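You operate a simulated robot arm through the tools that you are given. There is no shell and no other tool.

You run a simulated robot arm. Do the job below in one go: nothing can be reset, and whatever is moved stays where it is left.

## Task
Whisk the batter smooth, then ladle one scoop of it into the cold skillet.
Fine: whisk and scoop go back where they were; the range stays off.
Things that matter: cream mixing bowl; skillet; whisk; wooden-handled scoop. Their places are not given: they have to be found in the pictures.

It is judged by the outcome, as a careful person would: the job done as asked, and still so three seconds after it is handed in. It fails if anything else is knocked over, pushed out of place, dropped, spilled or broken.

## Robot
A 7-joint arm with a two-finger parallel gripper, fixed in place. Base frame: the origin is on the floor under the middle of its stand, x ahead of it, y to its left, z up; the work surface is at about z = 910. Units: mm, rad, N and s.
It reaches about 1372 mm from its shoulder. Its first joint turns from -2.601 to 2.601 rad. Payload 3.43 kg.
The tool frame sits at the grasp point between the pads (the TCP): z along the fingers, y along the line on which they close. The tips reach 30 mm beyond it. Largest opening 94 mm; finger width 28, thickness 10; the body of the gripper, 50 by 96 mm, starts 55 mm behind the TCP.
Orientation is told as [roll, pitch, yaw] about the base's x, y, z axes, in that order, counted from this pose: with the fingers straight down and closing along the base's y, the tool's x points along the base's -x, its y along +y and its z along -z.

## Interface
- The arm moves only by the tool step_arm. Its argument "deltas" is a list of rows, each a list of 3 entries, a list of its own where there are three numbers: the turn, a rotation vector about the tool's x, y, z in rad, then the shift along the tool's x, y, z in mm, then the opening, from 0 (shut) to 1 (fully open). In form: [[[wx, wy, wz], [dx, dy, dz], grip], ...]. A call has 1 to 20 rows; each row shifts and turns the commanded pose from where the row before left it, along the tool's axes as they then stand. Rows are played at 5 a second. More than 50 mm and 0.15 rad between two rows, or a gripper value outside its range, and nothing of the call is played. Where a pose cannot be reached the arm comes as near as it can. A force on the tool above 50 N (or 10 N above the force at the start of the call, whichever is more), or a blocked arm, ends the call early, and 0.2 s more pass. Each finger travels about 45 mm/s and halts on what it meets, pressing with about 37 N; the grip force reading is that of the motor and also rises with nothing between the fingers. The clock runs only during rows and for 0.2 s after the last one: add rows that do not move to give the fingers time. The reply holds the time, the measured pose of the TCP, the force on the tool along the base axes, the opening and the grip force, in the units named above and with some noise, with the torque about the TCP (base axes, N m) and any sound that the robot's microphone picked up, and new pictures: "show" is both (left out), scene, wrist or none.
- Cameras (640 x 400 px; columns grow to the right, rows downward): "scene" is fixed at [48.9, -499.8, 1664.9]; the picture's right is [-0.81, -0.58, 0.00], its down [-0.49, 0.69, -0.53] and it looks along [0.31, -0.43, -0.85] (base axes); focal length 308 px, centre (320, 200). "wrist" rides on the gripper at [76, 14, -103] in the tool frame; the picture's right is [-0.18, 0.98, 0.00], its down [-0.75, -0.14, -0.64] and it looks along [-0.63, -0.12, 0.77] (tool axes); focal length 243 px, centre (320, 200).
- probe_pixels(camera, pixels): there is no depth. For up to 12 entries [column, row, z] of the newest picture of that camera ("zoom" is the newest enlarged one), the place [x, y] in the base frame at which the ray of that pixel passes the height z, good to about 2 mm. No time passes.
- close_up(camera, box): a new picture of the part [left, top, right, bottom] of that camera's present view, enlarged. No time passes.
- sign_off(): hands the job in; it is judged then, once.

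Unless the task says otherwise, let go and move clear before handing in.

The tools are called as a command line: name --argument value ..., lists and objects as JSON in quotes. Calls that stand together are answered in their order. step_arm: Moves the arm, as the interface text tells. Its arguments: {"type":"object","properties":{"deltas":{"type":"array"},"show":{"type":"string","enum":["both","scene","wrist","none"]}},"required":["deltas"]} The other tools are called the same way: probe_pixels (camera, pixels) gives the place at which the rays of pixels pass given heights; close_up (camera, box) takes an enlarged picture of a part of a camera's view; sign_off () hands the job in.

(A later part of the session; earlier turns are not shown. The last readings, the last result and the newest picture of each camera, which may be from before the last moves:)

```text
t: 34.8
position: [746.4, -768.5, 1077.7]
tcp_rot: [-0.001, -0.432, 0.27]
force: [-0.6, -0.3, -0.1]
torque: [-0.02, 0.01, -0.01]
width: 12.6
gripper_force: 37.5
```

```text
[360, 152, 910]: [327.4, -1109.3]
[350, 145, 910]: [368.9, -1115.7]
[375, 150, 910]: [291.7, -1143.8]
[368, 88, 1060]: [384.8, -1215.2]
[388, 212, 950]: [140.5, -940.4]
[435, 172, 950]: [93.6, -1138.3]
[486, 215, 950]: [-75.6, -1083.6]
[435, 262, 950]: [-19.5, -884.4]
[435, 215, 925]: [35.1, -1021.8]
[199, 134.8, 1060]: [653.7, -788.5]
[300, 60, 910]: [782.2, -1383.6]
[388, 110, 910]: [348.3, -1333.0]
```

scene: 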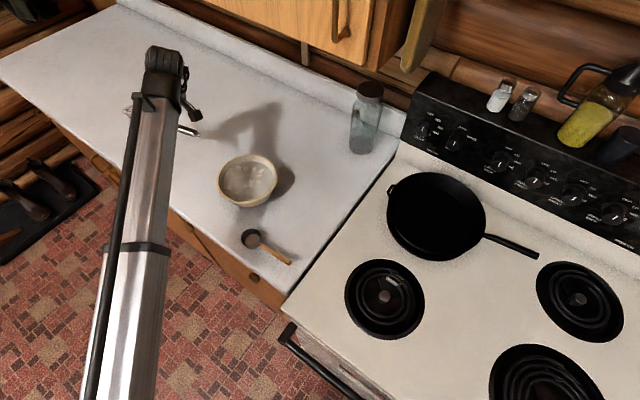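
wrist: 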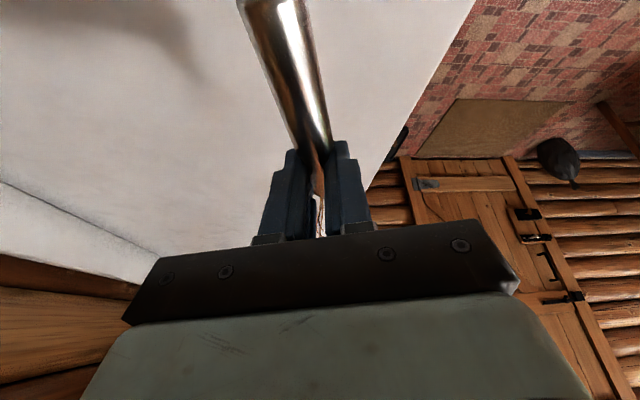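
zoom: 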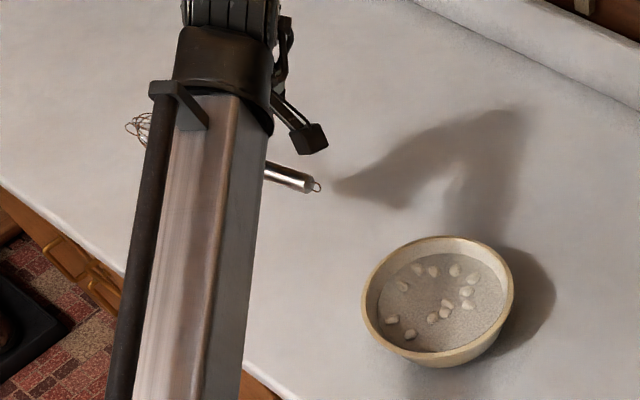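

The bottle (about (330,-1130)) and skillet (centre about (35,-1011)) are well away from the path. Now I'll turn the fingers vertical, so the whisk tilts about 22° head-down, raise slightly, and check the hold.

step_arm --deltas '[[[0, 0.072, 0], [0, 0, -8], 0], [[0, 0.072, 0], [0, 0, -8], 0], [[0, 0.072, 0], [0, 0, -8], 0], [[0, 0.072, 0], [0, 0, -8], 0], [[0, 0.072, 0], [0, 0, -4], 0], [[0, 0.072, 0], [0, 0, 0], 0], [[0, 0, 0], [0, 0, 0], 0]]'

close_up --camera "scene" --box '[90, 40, 270, 220]'

```text
t: 36.4
position: [735.8, -771.1, 1113.1]
tcp_rot: [0.001, 0.002, 0.271]
force: [0.0, -0.2, -0.2]
torque: [0.04, -0.01, 0.02]
width: 12.5
gripper_force: 37.1
```

scene: 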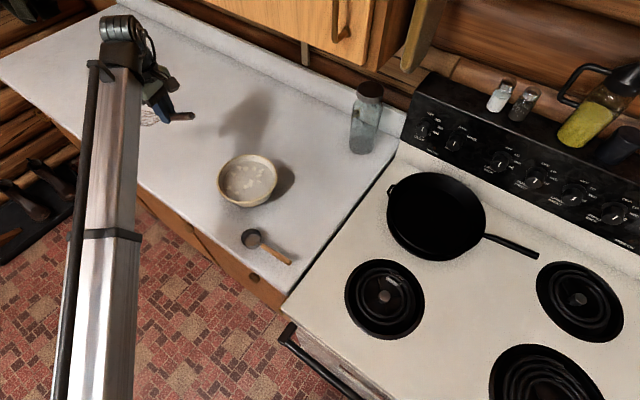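
wrist: 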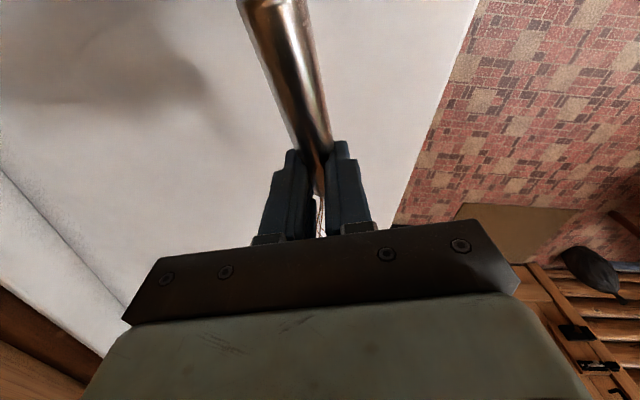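

```text
2.22 times, centred on (180, 130) of scene
```

zoom: 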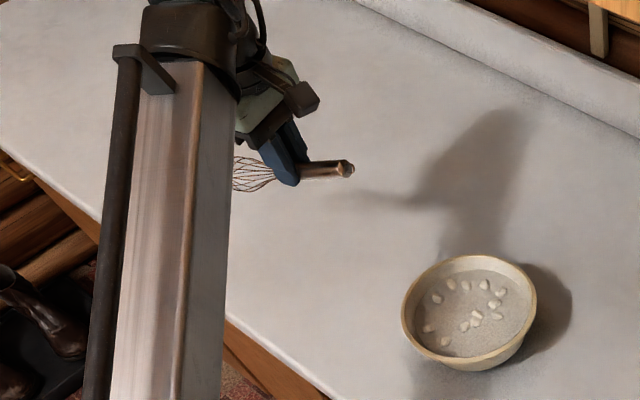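

The whisk is tilted head-down and secure. I'll carry it across to just -x of the bowl, so its head will hang over the bowl's centre at z well above the rim.

step_arm --deltas '[[[0, 0, 0], [20, 2, 0], 0], [[0, 0, 0], [34, 3.6, 0], 0], [[0, 0, 0], [38, 4, 0], 0], [[0, 0, 0], [38, 4, 0], 0], [[0, 0, 0], [38, 4, 0], 0], [[0, 0, 0], [38, 4, 0], 0], [[0, 0, 0], [38, 4, 0], 0], [[0, 0, 0], [38, 4, 0], 0], [[0, 0, 0], [34, 3.8, 0], 0], [[0, 0, 0], [30, 3.2, 0], 0], [[0, 0, 0], [18, 2.2, 0], 0], [[0, 0, 0], [0, 0, 0], 0]]'

close_up --camera "scene" --box '[170, 60, 350, 240]'

```text
t: 39.0
position: [375.4, -831.8, 1112.4]
tcp_rot: [0.001, 0.0, 0.27]
force: [0.6, -0.1, -0.6]
torque: [-0.01, -0.01, 0.03]
width: 12.6
gripper_force: 37.4
```

scene: 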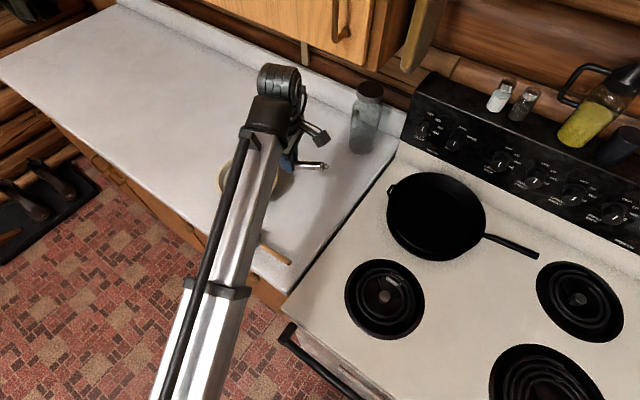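
wrist: 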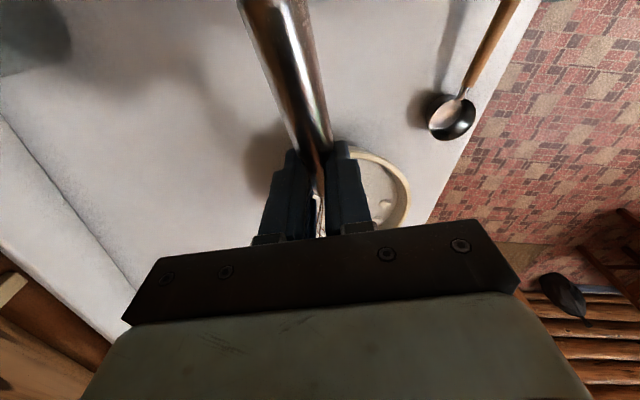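

```text
2.22 times, centred on (260, 150) of scene
```

zoom: 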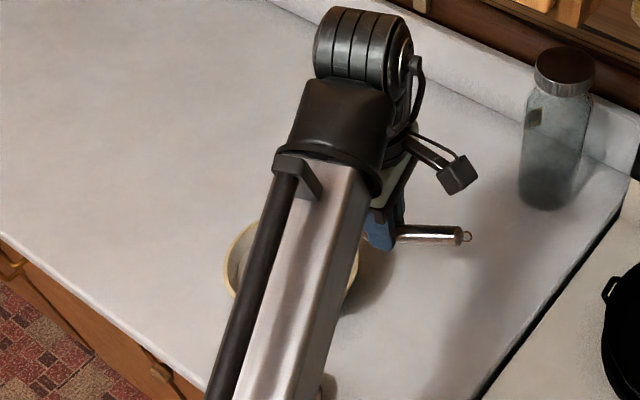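

My whisk model matches the picture: the handle end was predicted at (327,166) and seen at (328,167). I'll now rotate the whisk steeper while keeping its tip over the bowl's centre, going halfway first.

step_arm --deltas '[[[0, 0.07, 0], [-6.3, 0, 0.8], 0], [[0, 0.07, 0], [-6.8, 0, 0.8], 0], [[0, 0.07, 0], [-7.6, 0, 1.0], 0], [[0, 0.07, 0], [-8.1, 0, 0.9], 0], [[0, 0.07, 0], [-9.0, 0, 0.9], 0], [[0, 0.07, 0], [-9.4, 0, 0.6], 0], [[0, 0, 0], [0, 0, 0], 0]]'

close_up --camera "scene" --box '[170, 60, 350, 240]'

```text
t: 40.6
position: [419.1, -818.1, 1097.1]
tcp_rot: [0.001, 0.42, 0.27]
force: [0.2, -0.5, -1.3]
torque: [0.0, -0.01, 0.01]
width: 12.6
gripper_force: 37.4
```

scene: 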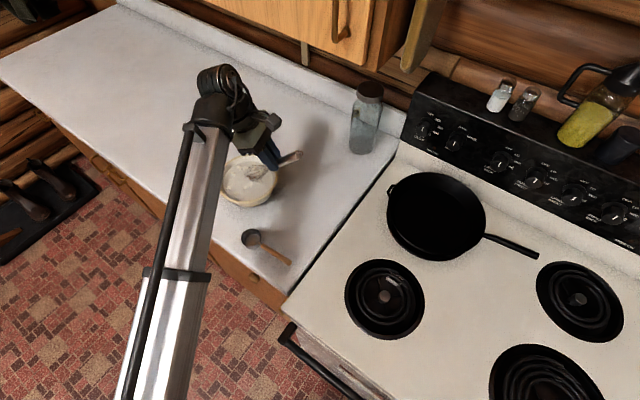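
wrist: 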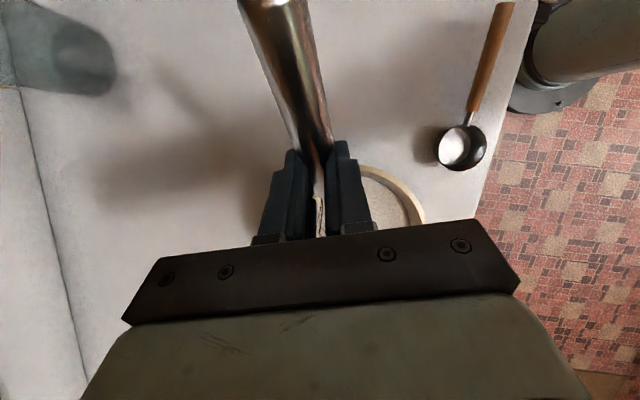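

```text
2.22 times, centred on (260, 150) of scene
```

zoom: 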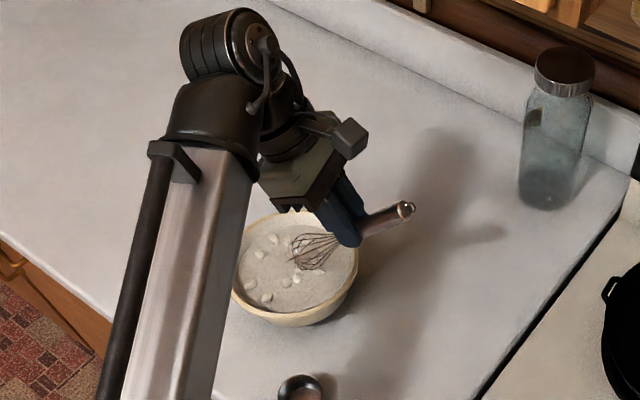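

The whisk's head is right over the bowl's centre (tip at about (295,262) in the zoom) and matches the model. I'll continue rotating and lower it into the batter.

step_arm --deltas '[[[0, 0.07, 0], [-10.4, 0, 0.2], 0], [[0, 0.07, 0], [-10.6, 0, 0.0], 0], [[0, 0.07, 0], [-10.4, 0, -2.4], 0], [[0, 0.07, 0], [-10.5, 0, -2.7], 0], [[0, 0, 0], [0, 0, 0], 0]]'

close_up --camera "scene" --box '[190, 80, 330, 220]'

```text
t: 41.8
position: [457.7, -808.6, 1081.4]
tcp_rot: [-0.001, 0.702, 0.271]
force: [-0.6, 0.0, -1.6]
torque: [0.03, -0.01, 0.01]
width: 12.4
gripper_force: 37.4
```

scene: 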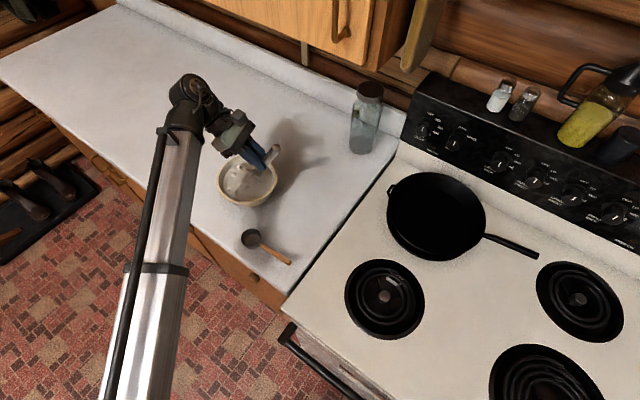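
wrist: 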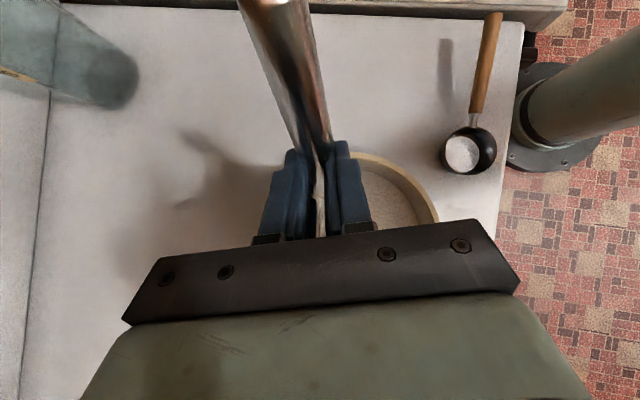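

```text
2.86 times, centred on (260, 150) of scene
```

zoom: 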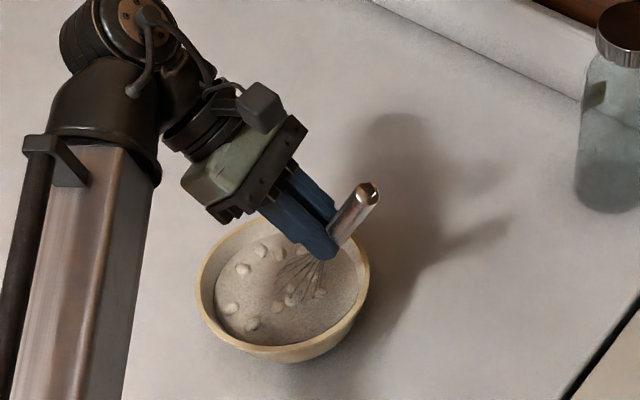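

The whisk head is now in the batter with normal forces. I'll begin stirring in circles of about 30 mm radius around the bowl's centre.

step_arm --deltas '[[[0, 0, 0], [-11.45, 0, -9.69], 0], [[0, 0, 0], [-11.45, 0, -9.69], 0], [[0, 0, 0], [3.05, 15, 2.58], 0], [[0, 0, 0], [8.39, 11, 7.11], 0], [[0, 0, 0], [11.45, 4, 9.69], 0], [[0, 0, 0], [11.45, -4, 9.69], 0], [[0, 0, 0], [8.39, -11, 7.11], 0], [[0, 0, 0], [3.05, -15, 2.58], 0], [[0, 0, 0], [-3.05, -15, -2.58], 0], [[0, 0, 0], [-8.39, -11, -7.11], 0], [[0, 0, 0], [-11.45, -4, -9.69], 0], [[0, 0, 0], [-11.45, 4, -9.69], 0], [[0, 0, 0], [-8.39, 11, -7.11], 0], [[0, 0, 0], [-3.05, 15, -2.58], 0], [[0, 0, 0], [3.05, 15, 2.58], 0], [[0, 0, 0], [8.39, 11, 7.11], 0], [[0, 0, 0], [11.45, 4, 9.69], 0], [[0, 0, 0], [11.45, -4, 9.69], 0], [[0, 0, 0], [8.39, -11, 7.11], 0], [[0, 0, 0], [3.05, -15, 2.58], 0]]' --show "scene"

close_up --camera "scene" --box '[190, 80, 330, 220]'

```text
t: 46.0
position: [427.7, -816.8, 1080.8]
tcp_rot: [-0.001, 0.7, 0.273]
force: [2.8, 2.2, 0.9]
torque: [0.18, -0.35, -0.03]
width: 12.5
gripper_force: 37.6
```

scene: 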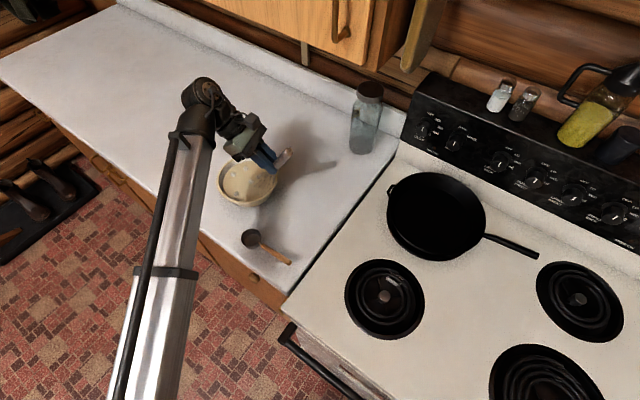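

```text
2.86 times, centred on (260, 150) of scene
```

zoom: 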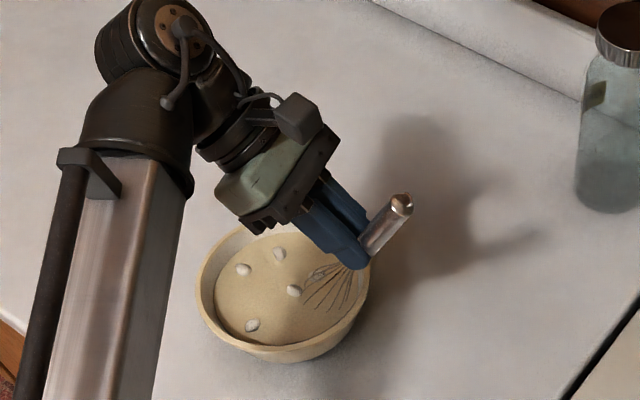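

The lumps have dropped from about a dozen to four or five and the batter is turning smooth. A slight wall force shows at this extreme, so I'll shift the circle 4 mm inward and keep stirring.

step_arm --deltas '[[[0, 0, 0], [-6.1, -15, -5.2], 0], [[0, 0, 0], [-8.39, -11, -7.11], 0], [[0, 0, 0], [-11.45, -4, -9.69], 0], [[0, 0, 0], [-11.45, 4, -9.69], 0], [[0, 0, 0], [-8.39, 11, -7.11], 0], [[0, 0, 0], [-3.05, 15, -2.58], 0], [[0, 0, 0], [3.05, 15, 2.58], 0], [[0, 0, 0], [8.39, 11, 7.11], 0], [[0, 0, 0], [11.45, 4, 9.69], 0], [[0, 0, 0], [11.45, -4, 9.69], 0], [[0, 0, 0], [8.39, -11, 7.11], 0], [[0, 0, 0], [3.05, -15, 2.58], 0], [[0, 0, 0], [-3.05, -15, -2.58], 0], [[0, 0, 0], [-8.39, -11, -7.11], 0], [[0, 0, 0], [-11.45, -4, -9.69], 0], [[0, 0, 0], [-11.45, 4, -9.69], 0], [[0, 0, 0], [-8.39, 11, -7.11], 0], [[0, 0, 0], [-3.05, 15, -2.58], 0]]' --show "scene"

close_up --camera "scene" --box '[190, 80, 330, 220]'

```text
t: 49.8
position: [488.3, -800.0, 1082.8]
tcp_rot: [0.001, 0.7, 0.27]
force: [0.8, 0.1, -0.1]
torque: [0.03, -0.03, -0.02]
width: 12.5
gripper_force: 37.1
```

scene: 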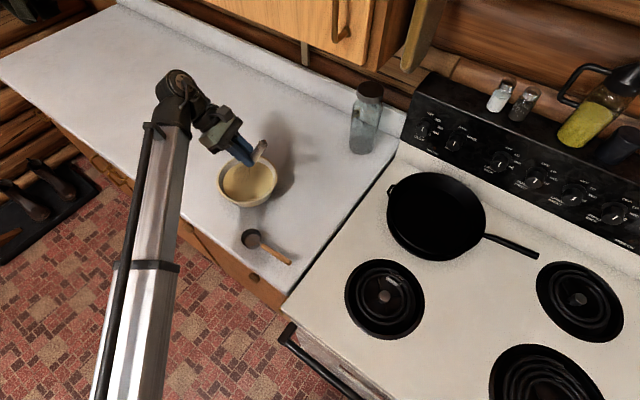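

```text
2.86 times, centred on (260, 150) of scene
```

zoom: 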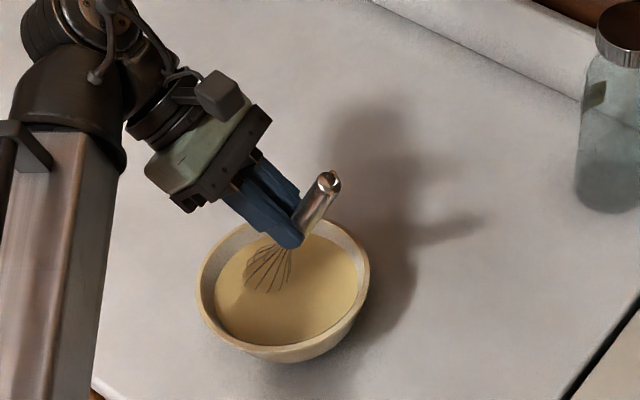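

No lumps are visible any more and the batter is uniformly yellow. I'll do one more full circle to be certain, then come back to the centre.

step_arm --deltas '[[[0, 0, 0], [3.05, 15, 2.58], 0], [[0, 0, 0], [8.39, 11, 7.11], 0], [[0, 0, 0], [11.45, 4, 9.69], 0], [[0, 0, 0], [11.45, -4, 9.69], 0], [[0, 0, 0], [8.39, -11, 7.11], 0], [[0, 0, 0], [3.05, -15, 2.58], 0], [[0, 0, 0], [-3.05, -15, -2.58], 0], [[0, 0, 0], [-8.39, -11, -7.11], 0], [[0, 0, 0], [-11.45, -4, -9.69], 0], [[0, 0, 0], [-11.45, 4, -9.69], 0], [[0, 0, 0], [-8.39, 11, -7.11], 0], [[0, 0, 0], [-3.05, 15, -2.58], 0], [[0, 0, 0], [9, 0, 7.6], 0], [[0, 0, 0], [9, 0, 7.6], 0], [[0, 0, 0], [7, 0, 5.9], 0], [[0, 0, 0], [0, 0, 0], 0]]' --show "scene"

close_up --camera "scene" --box '[190, 80, 330, 220]'

```text
t: 53.2
position: [456.5, -809.1, 1082.7]
tcp_rot: [0.001, 0.699, 0.271]
force: [-0.6, 0.4, -1.0]
torque: [-0.01, 0.0, 0.0]
width: 12.5
gripper_force: 36.6
```

scene: 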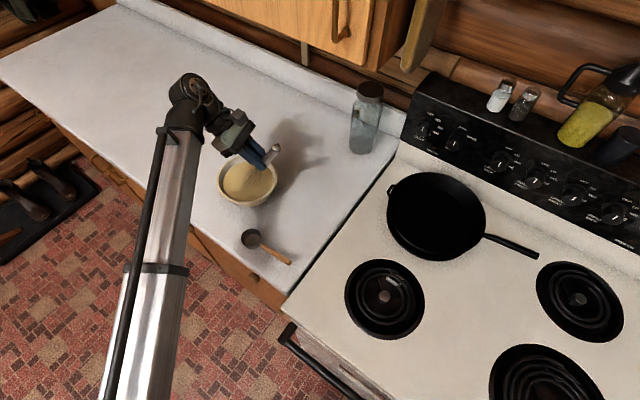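

```text
2.86 times, centred on (260, 150) of scene
```

zoom: 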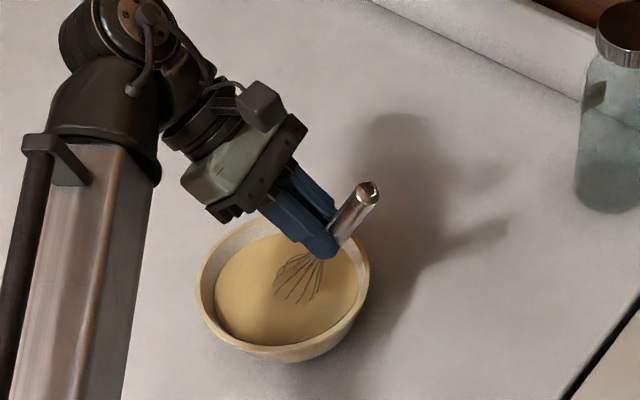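

The batter is smooth. I'll withdraw the whisk by reversing the path and hold it over the bowl to let it drip.

step_arm --deltas '[[[0, -0.07, 0], [10.0, 0, 3.97], 0], [[0, -0.07, 0], [10.2, 0, 3.26], 0], [[0, -0.07, 0], [10.4, 0, 1.28], 0], [[0, -0.07, 0], [10.5, 0, 0.54], 0], [[0, -0.07, 0], [10.3, 0, -1.95], 0], [[0, -0.07, 0], [10.2, 0, -2.67], 0], [[0, 0, 0], [0, 0, 0], 0], [[0, 0, 0], [0, 0, 0], 0], [[0, 0, 0], [0, 0, 0], 0], [[0, 0, 0], [0, 0, 0], 0], [[0, 0, 0], [0, 0, 0], 0], [[0, 0, 0], [0, 0, 0], 0], [[0, 0, 0], [0, 0, 0], 0], [[0, 0, 0], [0, 0, 0], 0]]'

close_up --camera "scene" --box '[190, 80, 330, 220]'

```text
t: 56.2
position: [401.6, -824.8, 1110.2]
tcp_rot: [-0.001, 0.281, 0.27]
force: [0.0, 0.2, -1.5]
torque: [0.01, -0.04, -0.01]
width: 12.4
gripper_force: 37.2
```

scene: 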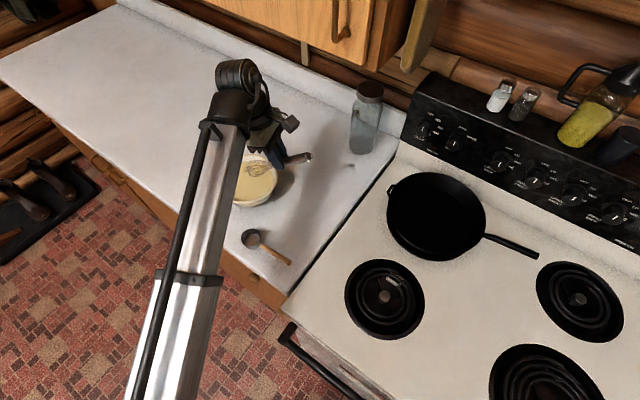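
wrist: 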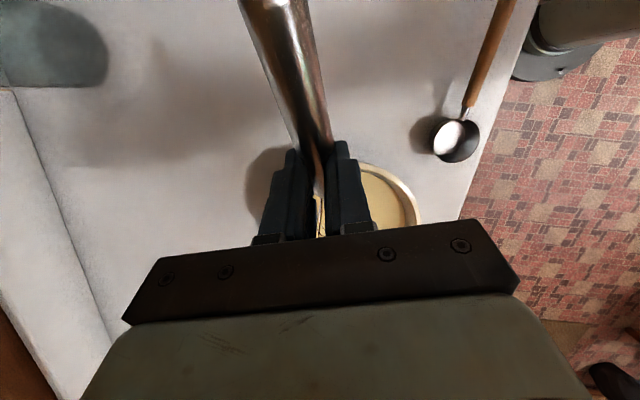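

```text
2.86 times, centred on (260, 150) of scene
```

zoom: 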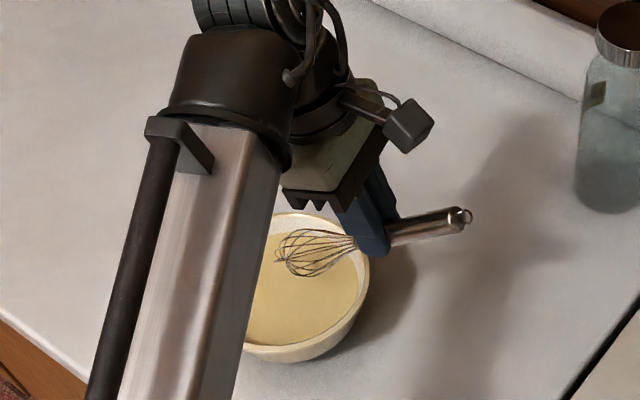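

The whisk is out over the bowl and nothing is dripping from it. I'll level it further and carry it back above its original spot.

step_arm --deltas '[[[0, 0, 0], [0, 0, 0], 0], [[0, 0, 0], [0, 0, 0], 0], [[0, 0, 0], [0, 0, 0], 0], [[0, -0.07, 0], [7.6, 0, 1.15], 0], [[0, -0.07, 0], [7.7, 0, 0.62], 0], [[0, -0.07, 0], [6.55, 0, 0.4], 0], [[0, -0.07, 0], [6.57, 0, 0], 0], [[0, 0, 0], [-20, -2, 0], 0], [[0, 0, 0], [-34, -3.6, 0], 0], [[0, 0, 0], [-38, -4, 0], 0], [[0, 0, 0], [-38, -4, 0], 0], [[0, 0, 0], [-38, -4, 0], 0], [[0, 0, 0], [-38, -4, 0], 0], [[0, 0, 0], [-38, -4, 0], 0], [[0, 0, 0], [-38, -4, 0], 0], [[0, 0, 0], [-34, -3.8, 0], 0], [[0, 0, 0], [-30, -3.2, 0], 0], [[0, 0, 0], [-18, -2.2, 0], 0], [[0, 0, 0], [0, 0, 0], 0]]' --show "scene"

close_up --camera "scene" --box '[90, 40, 290, 220]'

```text
t: 60.2
position: [737.0, -770.8, 1113.5]
tcp_rot: [0.001, 0.001, 0.269]
force: [-0.3, 0.7, 0.1]
torque: [-0.02, 0.02, -0.01]
width: 12.6
gripper_force: 37.2
```

scene: 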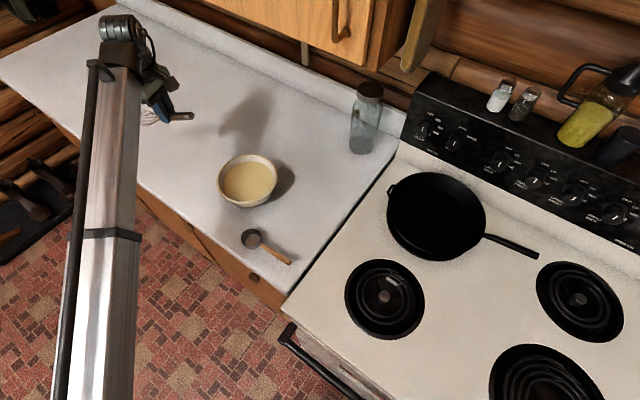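

```text
2.22 times, centred on (190, 130) of scene
```

zoom: 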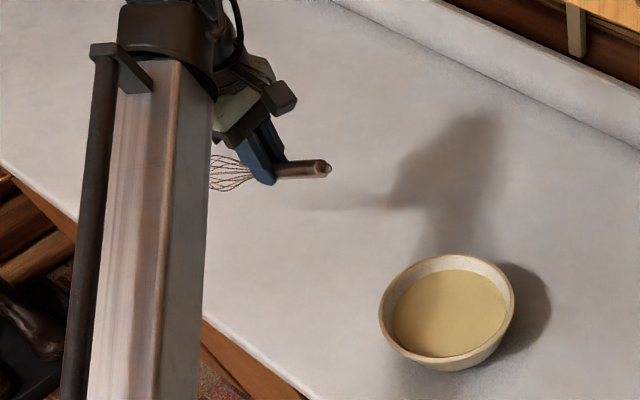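

The batter stayed smooth, the path left no drips, and the whisk is still held. I'll level it and lower it to about 20 mm above its original resting place.

step_arm --deltas '[[[0, -0.072, 0], [0, 0, 0], 0], [[0, -0.072, 0], [0, 0, 0], 0], [[0, -0.072, 0], [0, 0, 0], 0], [[0, -0.072, 0], [0, 0, 0], 0], [[0, -0.072, 0], [0, 0, 0], 0], [[0, -0.073, 0], [0, 0, 0], 0], [[0, 0, 0], [9.2, 1.23, 22.35], 0], [[0, 0, 0], [9.2, 1.23, 22.35], 0], [[0, 0, 0], [9.2, 1.23, 22.35], 0], [[0, 0, 0], [9.2, 1.23, 22.35], 0], [[0, 0, 0], [9.2, 1.23, 22.35], 0], [[0, 0, 0], [9.2, 1.25, 22.35], 0], [[0, 0, 0], [0, 0, 0], 0]]'

close_up --camera "scene" --box '[110, 80, 290, 220]'

```text
t: 63.0
position: [740.1, -761.6, 969.2]
tcp_rot: [-0.001, -0.431, 0.272]
force: [0.1, 0.0, -0.6]
torque: [0.04, 0.02, -0.02]
width: 12.2
gripper_force: 36.4
```

scene: 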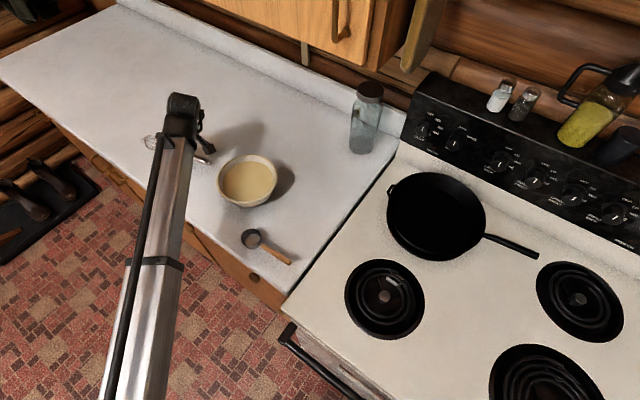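
wrist: 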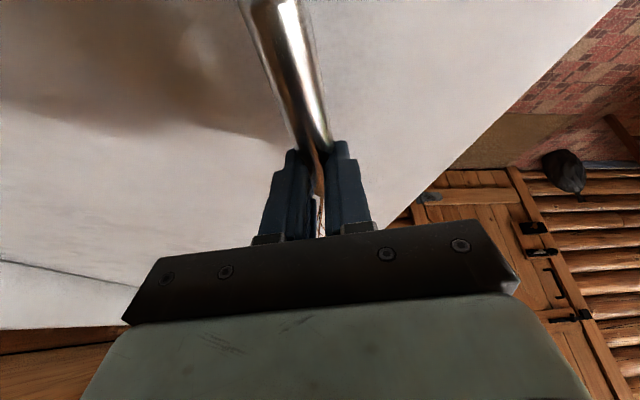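

```text
2.86 times, centred on (200, 150) of scene
```

zoom: 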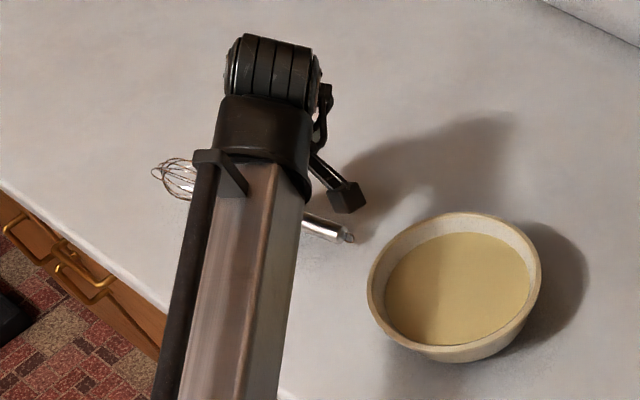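

I'm at (740,-762,969), aligned with the original grip point. I'll lower gently the last 24 mm while watching the force.

step_arm --deltas '[[[0, 0, 0], [2.1, 0, 4.54], 0], [[0, 0, 0], [2.1, 0, 4.54], 0], [[0, 0, 0], [2.1, 0, 4.54], 0], [[0, 0, 0], [2.1, 0, 4.54], 0], [[0, 0, 0], [0.84, 0, 1.8], 0], [[0, 0, 0], [0.84, 0, 1.8], 0], [[0, 0, 0], [0, 0, 0], 0]]' --show "scene"

close_up --camera "scene" --box '[110, 80, 290, 220]'

```text
t: 64.6
position: [741.5, -762.7, 944.1]
tcp_rot: [-0.003, -0.434, 0.271]
force: [1.8, -0.4, 13.9]
torque: [-0.42, 0.95, 0.05]
width: 12.3
gripper_force: 37.2
```

scene: 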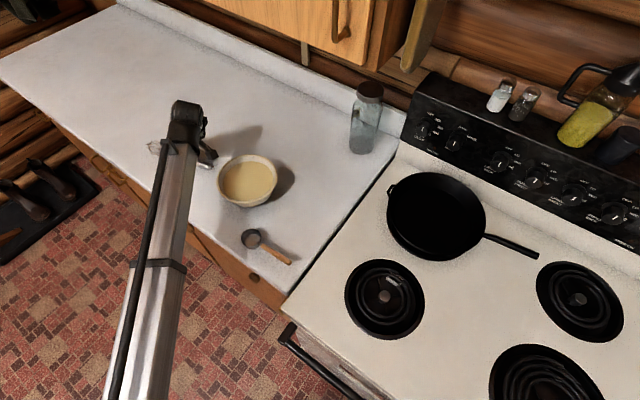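

```text
2.86 times, centred on (200, 150) of scene
```

zoom: 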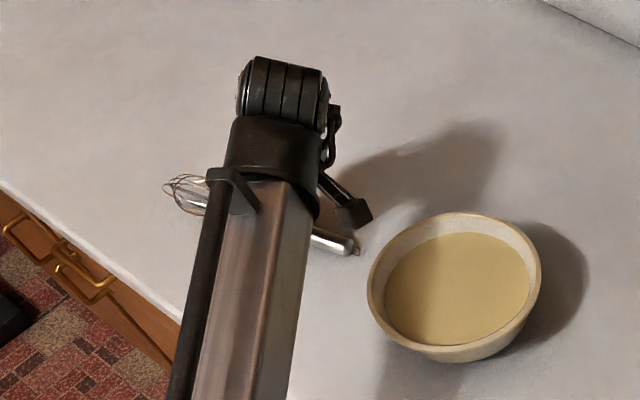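

The handle end has touched the counter (14 N, contact about 70 mm toward -x), so the whisk is down. I'll relieve the pressure slightly and open slowly.

step_arm --deltas '[[[0, 0, 0], [-0.3, 0, -0.7], 0], [[0, 0, 0], [0, 0, 0], 0.15], [[0, 0, 0], [0, 0, 0], 0.18], [[0, 0, 0], [0, 0, 0], 0.22], [[0, 0, 0], [0, 0, 0], 0.3], [[0, 0, 0], [0, 0, 0], 0.45], [[0, 0, 0], [0, 0, 0], 0.6], [[0, 0, 0], [0, 0, 0], 0.6]]' --show "wrist"

close_up --camera "wrist" --box '[220, 60, 420, 260]'

```text
t: 66.4
position: [740.2, -763.2, 944.7]
tcp_rot: [0.0, -0.432, 0.271]
force: [0.0, -0.1, 0.3]
torque: [-0.01, 0.02, -0.01]
width: 56.4
gripper_force: 0.1
```

wrist: 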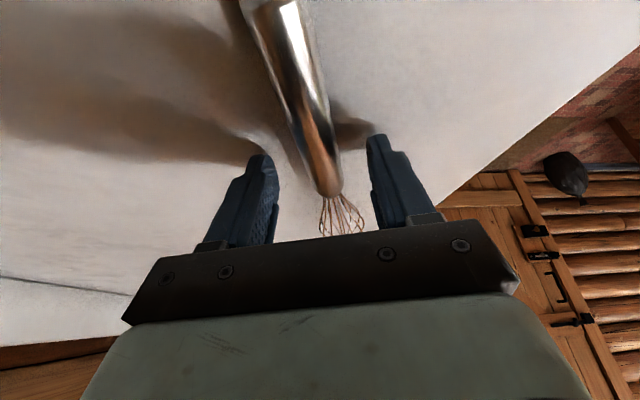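

```text
2.00 times, centred on (320, 160) of wrist
```

zoom: 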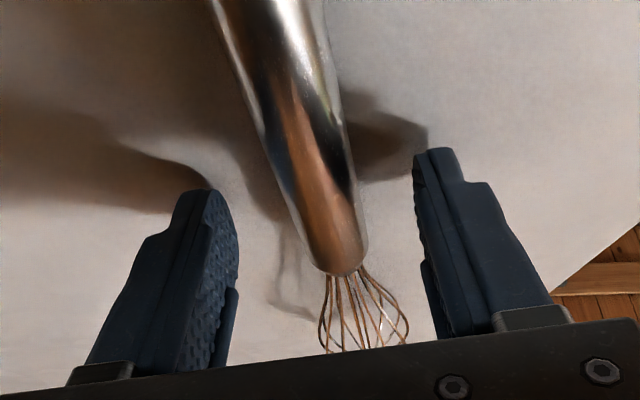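

The whisk is released and lying between the open fingers. I'll raise straight up and move away so the scene camera can compare its place with the first picture.

step_arm --deltas '[[[0, 0, 0], [-4.2, 0, -9.1], 0.6], [[0, 0, 0], [-8.4, 0, -18.2], 0.6], [[0, 0, 0], [-14.7, 0, -31.8], 1], [[0, 0, 0], [-14.7, 0, -31.8], 1], [[0, 0, 0], [-14.7, 0, -31.8], 1], [[0, 0.108, 0], [0, 0, 0], 1], [[0, 0.108, 0], [0, 0, 0], 1], [[0, 0.108, 0], [0, 0, 0], 1], [[0, 0.108, 0], [0, 0, 0], 1], [[0, 0, 0], [45, 0, 0], 1], [[0, 0, 0], [45, 0, 0], 1], [[0, 0, 0], [45, 0, 0], 1], [[0, 0, 0], [45, 0, 0], 1], [[0, 0, 0], [45, 0, 0], 1], [[0, 0, 0], [45, 0, 0], 1], [[0, 0, 0], [0, 0, 0], 1]]'

close_up --camera "scene" --box '[130, 120, 310, 280]'

```text
t: 69.8
position: [481.0, -834.2, 1077.4]
tcp_rot: [0.001, -0.002, 0.273]
force: [-0.5, 0.0, 0.0]
torque: [-0.02, -0.02, -0.02]
width: 94.2
gripper_force: 0.1
```

scene: 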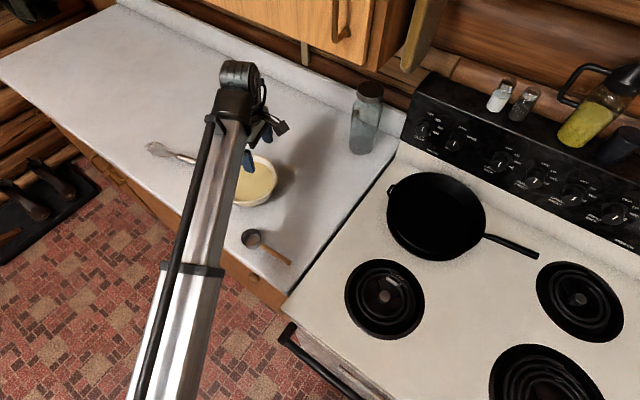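
wrist: 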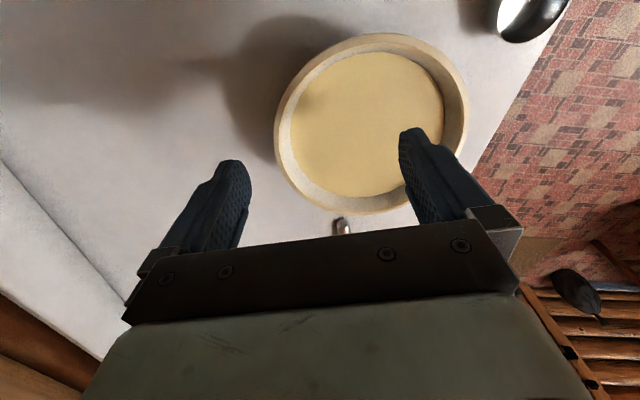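

```text
2.50 times, centred on (220, 200) of scene
```

zoom: 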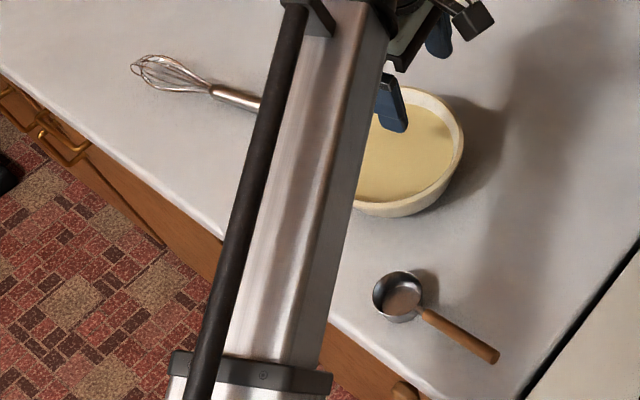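

The whisk lies exactly where it started: in the same zoom its head tip is at (131,70), against (132,68) at the start. Next is the scoop. I'll move over its handle with the gripper square to it.

step_arm --deltas '[[[0, 0, 0.128], [0, 0, -5], 1], [[0, 0, 0.128], [0, 0, -5], 1], [[0, 0, 0], [30, 26, 0], 1], [[0, 0, 0], [30, 26, 0], 1], [[0, 0, 0], [30, 26, 0], 1], [[0, 0, 0], [25, 26, 0], 1], [[0, 0, 0], [10, 26, 0], 1], [[0, 0, 0], [0, 26, 0], 1], [[0, 0, 0], [0, 0, 0], 1]]'

close_up --camera "scene" --box '[200, 140, 310, 280]'

```text
t: 71.8
position: [353.1, -679.9, 1089.2]
tcp_rot: [0.002, -0.002, 0.014]
force: [0.0, -0.1, -1.6]
torque: [0.0, -0.02, -0.02]
width: 94.0
gripper_force: 0.0
```

scene: 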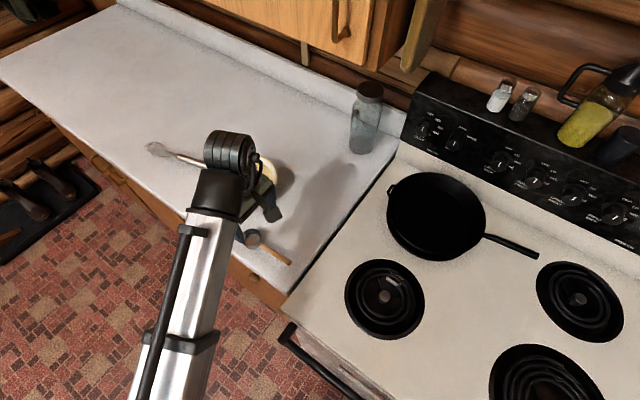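
wrist: 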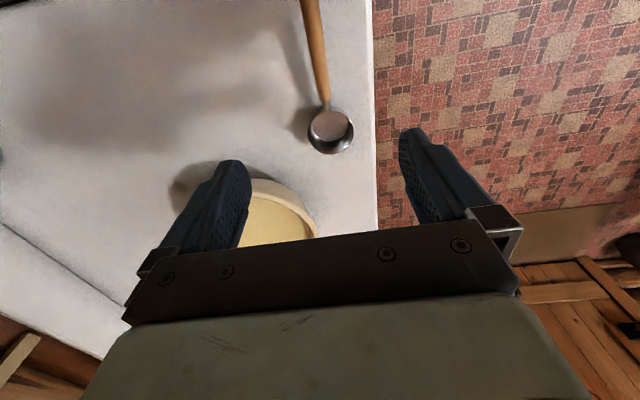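

```text
2.86 times, centred on (255, 210) of scene
```

zoom: 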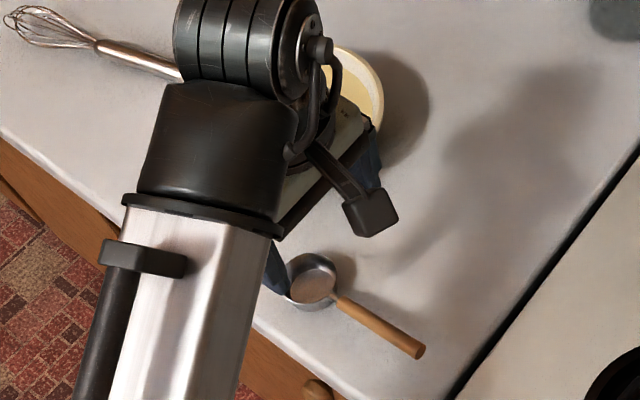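

The scoop's cup is at (330,130) in the wrist view, with its handle running up to (310,0). I'll zoom in and probe it from this closer view.

close_up --camera "wrist" --box '[240, 0, 400, 160]'

probe_pixels --camera "wrist" --pixels '[[309, 5, 940], [309, 5, 950], [315, 40, 940], [324, 90, 940], [307, 130, 940], [354, 130, 940], [330, 130, 940], [330, 109, 940], [330, 153, 940], [331, 130, 930]]'

```text
2.50 times, centred on (320, 80) of wrist
```

zoom: 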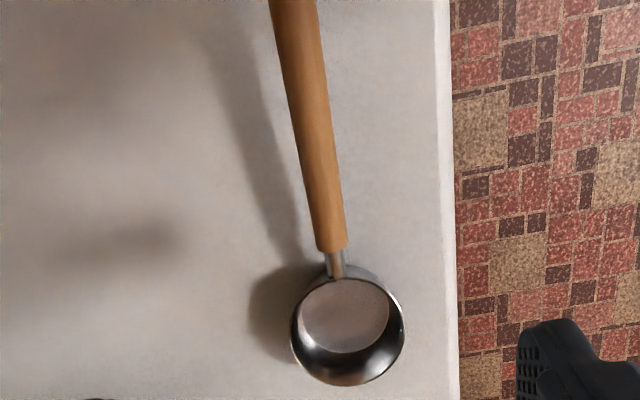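

```text
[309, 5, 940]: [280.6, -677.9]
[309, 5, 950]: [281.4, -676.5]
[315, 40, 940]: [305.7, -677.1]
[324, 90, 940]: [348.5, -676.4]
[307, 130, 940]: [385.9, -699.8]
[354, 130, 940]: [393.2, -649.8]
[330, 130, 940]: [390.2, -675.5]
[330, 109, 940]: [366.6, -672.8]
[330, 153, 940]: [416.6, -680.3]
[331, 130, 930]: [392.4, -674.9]
```

I'll cross-check the handle height by probing its axis in the fixed scene camera at two heights.

probe_pixels --camera "scene" --pixels '[[276, 253.7, 935], [276, 253.7, 945], [276, 253.7, 955], [284, 258, 945], [268, 249, 945]]'

close_up --camera "scene" --box '[235, 220, 305, 275]'

```text
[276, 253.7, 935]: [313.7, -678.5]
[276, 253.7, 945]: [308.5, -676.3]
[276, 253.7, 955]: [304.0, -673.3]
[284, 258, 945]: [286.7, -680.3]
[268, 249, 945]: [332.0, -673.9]
```

```text
7.27 times, centred on (270, 248) of scene
```

zoom: 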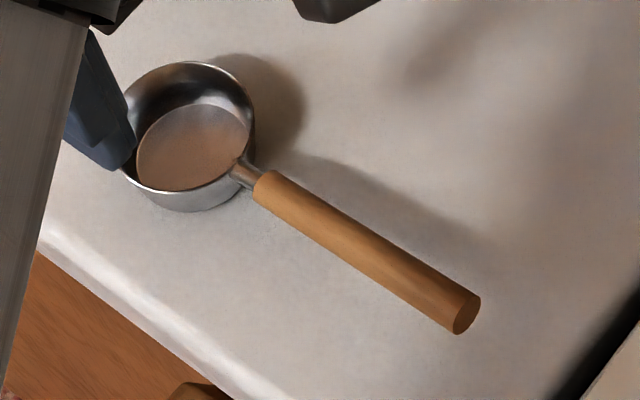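

The scoop's axis runs almost along base x (angle about 0.016) with its handle axis at z≈944, and the wood spans x≈264–357. I'll move above the grip point at x≈311 and lower partway.

step_arm --deltas '[[[0, 0, 0], [14, 1.2, 27], 1], [[0, 0, 0], [14, 1.2, 27], 1], [[0, 0, 0], [14, 1.1, 27], 1], [[0, 0, 0], [0, 0, 0], 1]]'

close_up --camera "wrist" --box '[220, 0, 420, 200]'

```text
t: 72.8
position: [313.8, -678.2, 1008.9]
tcp_rot: [0.002, -0.002, 0.019]
force: [0.4, -0.6, -0.4]
torque: [-0.03, -0.01, 0.02]
width: 94.1
gripper_force: 0.1
```

scene: 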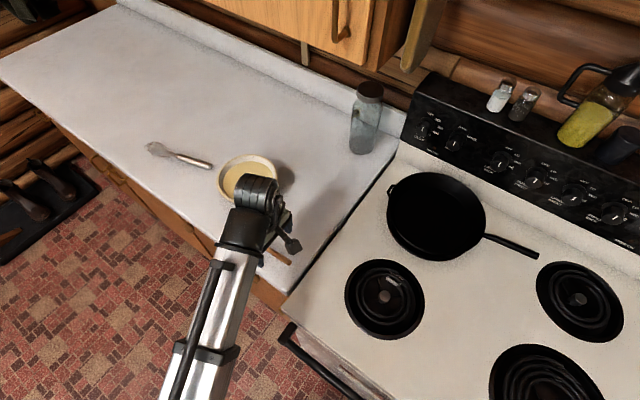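
wrist: 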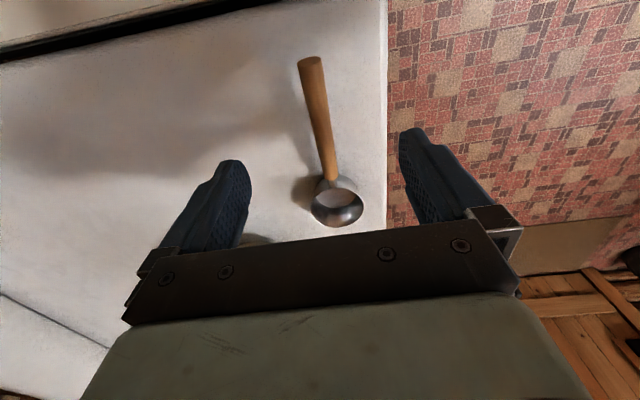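

```text
2.00 times, centred on (320, 100) of wrist
```

zoom: 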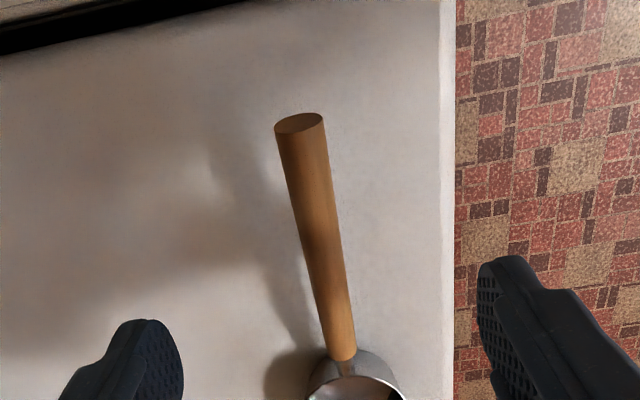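

The handle is centred between the fingers, with its end face at (310,61). I'll probe its axis once more before descending.

probe_pixels --camera "wrist" --pixels '[[309.5, 63, 945], [298, 64, 945], [321, 62, 945], [317, 110, 945], [327, 155, 942], [331, 178, 940], [311, 205, 940], [362, 205, 940]]'

```text
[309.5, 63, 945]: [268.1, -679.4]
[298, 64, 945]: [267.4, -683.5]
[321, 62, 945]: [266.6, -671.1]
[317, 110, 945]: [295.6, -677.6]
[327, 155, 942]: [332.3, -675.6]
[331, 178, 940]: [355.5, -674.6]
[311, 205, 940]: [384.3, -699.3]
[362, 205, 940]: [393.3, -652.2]
```

The axis at x≈314 is y≈-676.6, and the handle is about 13 mm thick. I'll nudge +1.5 mm in y, descend to z≈961, and close.

step_arm --deltas '[[[0, 0, -0.015], [0, 1.6, 12], 1], [[0, 0, 0], [2, 0, 16], 1], [[0, 0, 0], [0, 0, 12], 1], [[0, 0, 0], [0, 0, 7.4], 1], [[0, 0, 0], [0, 0, 0], 1]]' --show "wrist"

close_up --camera "wrist" --box '[220, 60, 420, 260]'

```text
t: 74.0
position: [308.8, -676.0, 961.1]
tcp_rot: [-0.001, -0.003, 0.029]
force: [-0.9, -0.5, -0.5]
torque: [-0.01, 0.01, 0.0]
width: 94.2
gripper_force: 0.1
```

wrist: 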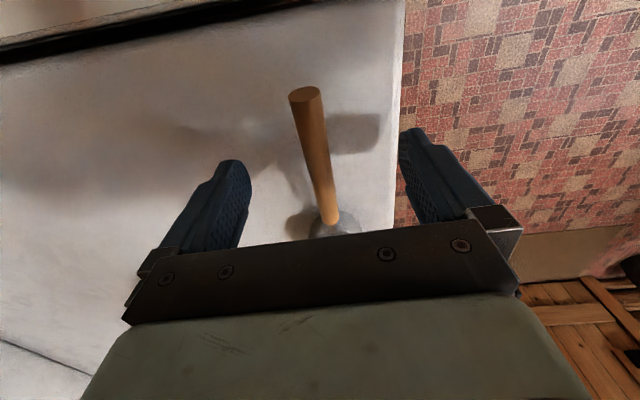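

```text
2.00 times, centred on (320, 160) of wrist
```

zoom: 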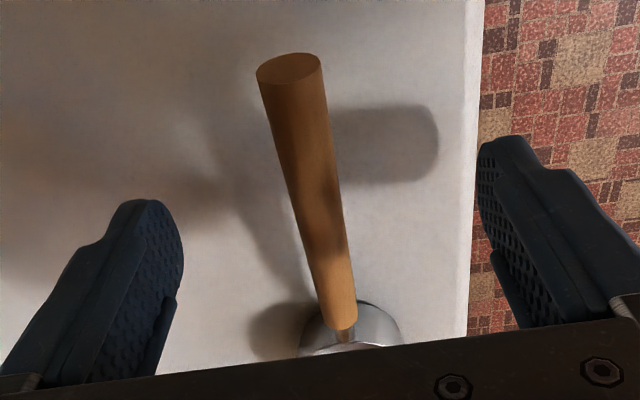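

The handle is centred and level with the fingertips. I'll close slowly on it.

step_arm --deltas '[[[0, 0, 0], [0, 0, 0], 0.5], [[0, 0, 0], [0, 0, 0], 0.3], [[0, 0, 0], [0, 0, 0], 0.2], [[0, 0, 0], [0, 0, 0], 0.14], [[0, 0, 0], [0, 0, 0], 0.08], [[0, 0, 0], [0, 0, 0], 0], [[0, 0, 0], [0, 0, 0], 0], [[0, 0, 0], [0, 0, 0], 0]]' --show "wrist"

close_up --camera "wrist" --box '[220, 60, 420, 260]'

```text
t: 75.8
position: [309.8, -675.9, 962.1]
tcp_rot: [0.0, -0.001, 0.032]
force: [0.4, 0.7, 0.0]
torque: [-0.03, 0.01, 0.03]
width: 12.8
gripper_force: 37.6
```

wrist: 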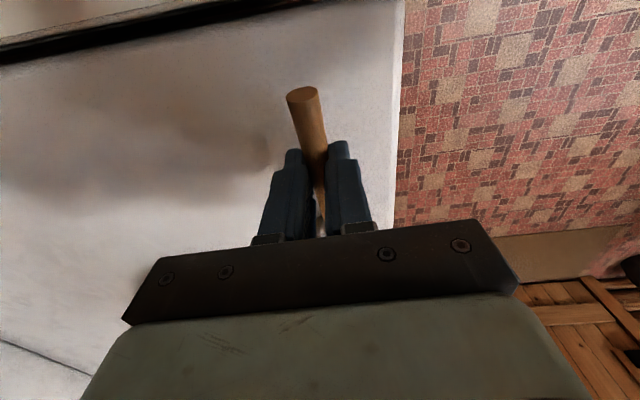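

```text
2.00 times, centred on (320, 160) of wrist
```

zoom: 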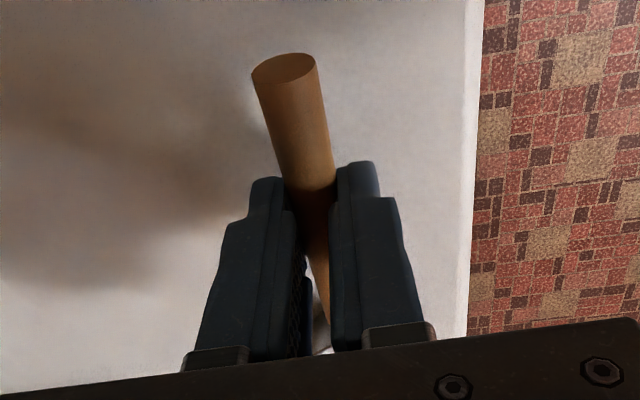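

The scoop is gripped at 12.8 mm with 37 N. I'll lift gently and check the hold.

step_arm --deltas '[[[0, 0, 0], [0, 0, -3], 0], [[0, 0, 0], [0, 0, -4], 0], [[0, 0, 0], [0, 0, -6], 0], [[0, 0, 0], [0, 0, -8], 0], [[0, 0, 0], [0, 0, -9], 0], [[0, 0, 0], [0, 0, 0], 0]]'

close_up --camera "scene" --box '[200, 140, 310, 280]'

```text
t: 77.2
position: [308.4, -674.6, 990.5]
tcp_rot: [-0.001, -0.001, 0.029]
force: [-0.5, 0.5, -1.3]
torque: [0.01, 0.02, -0.01]
width: 12.7
gripper_force: 36.5
```

scene: 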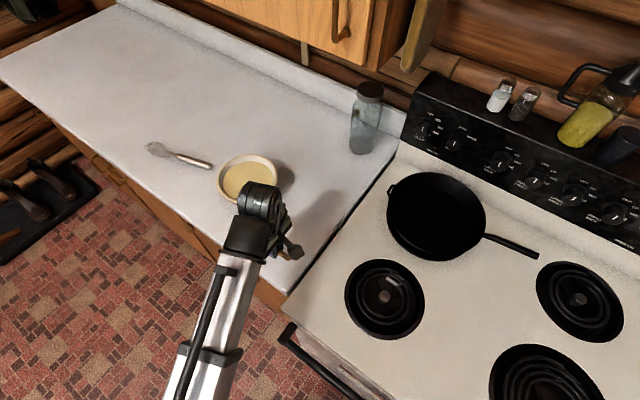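
wrist: 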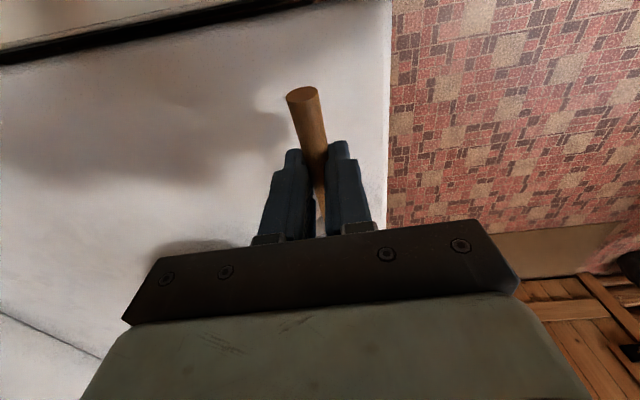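

```text
2.86 times, centred on (255, 210) of scene
```

zoom: 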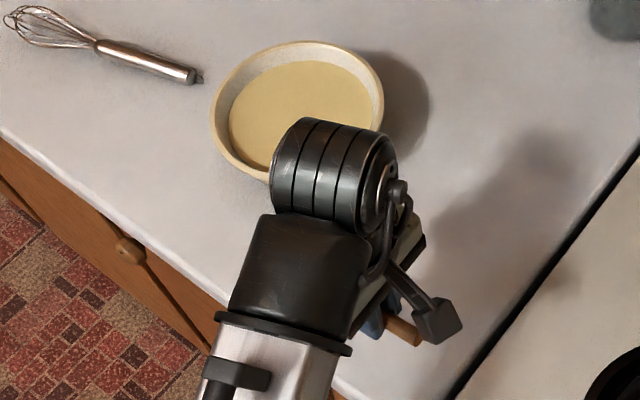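

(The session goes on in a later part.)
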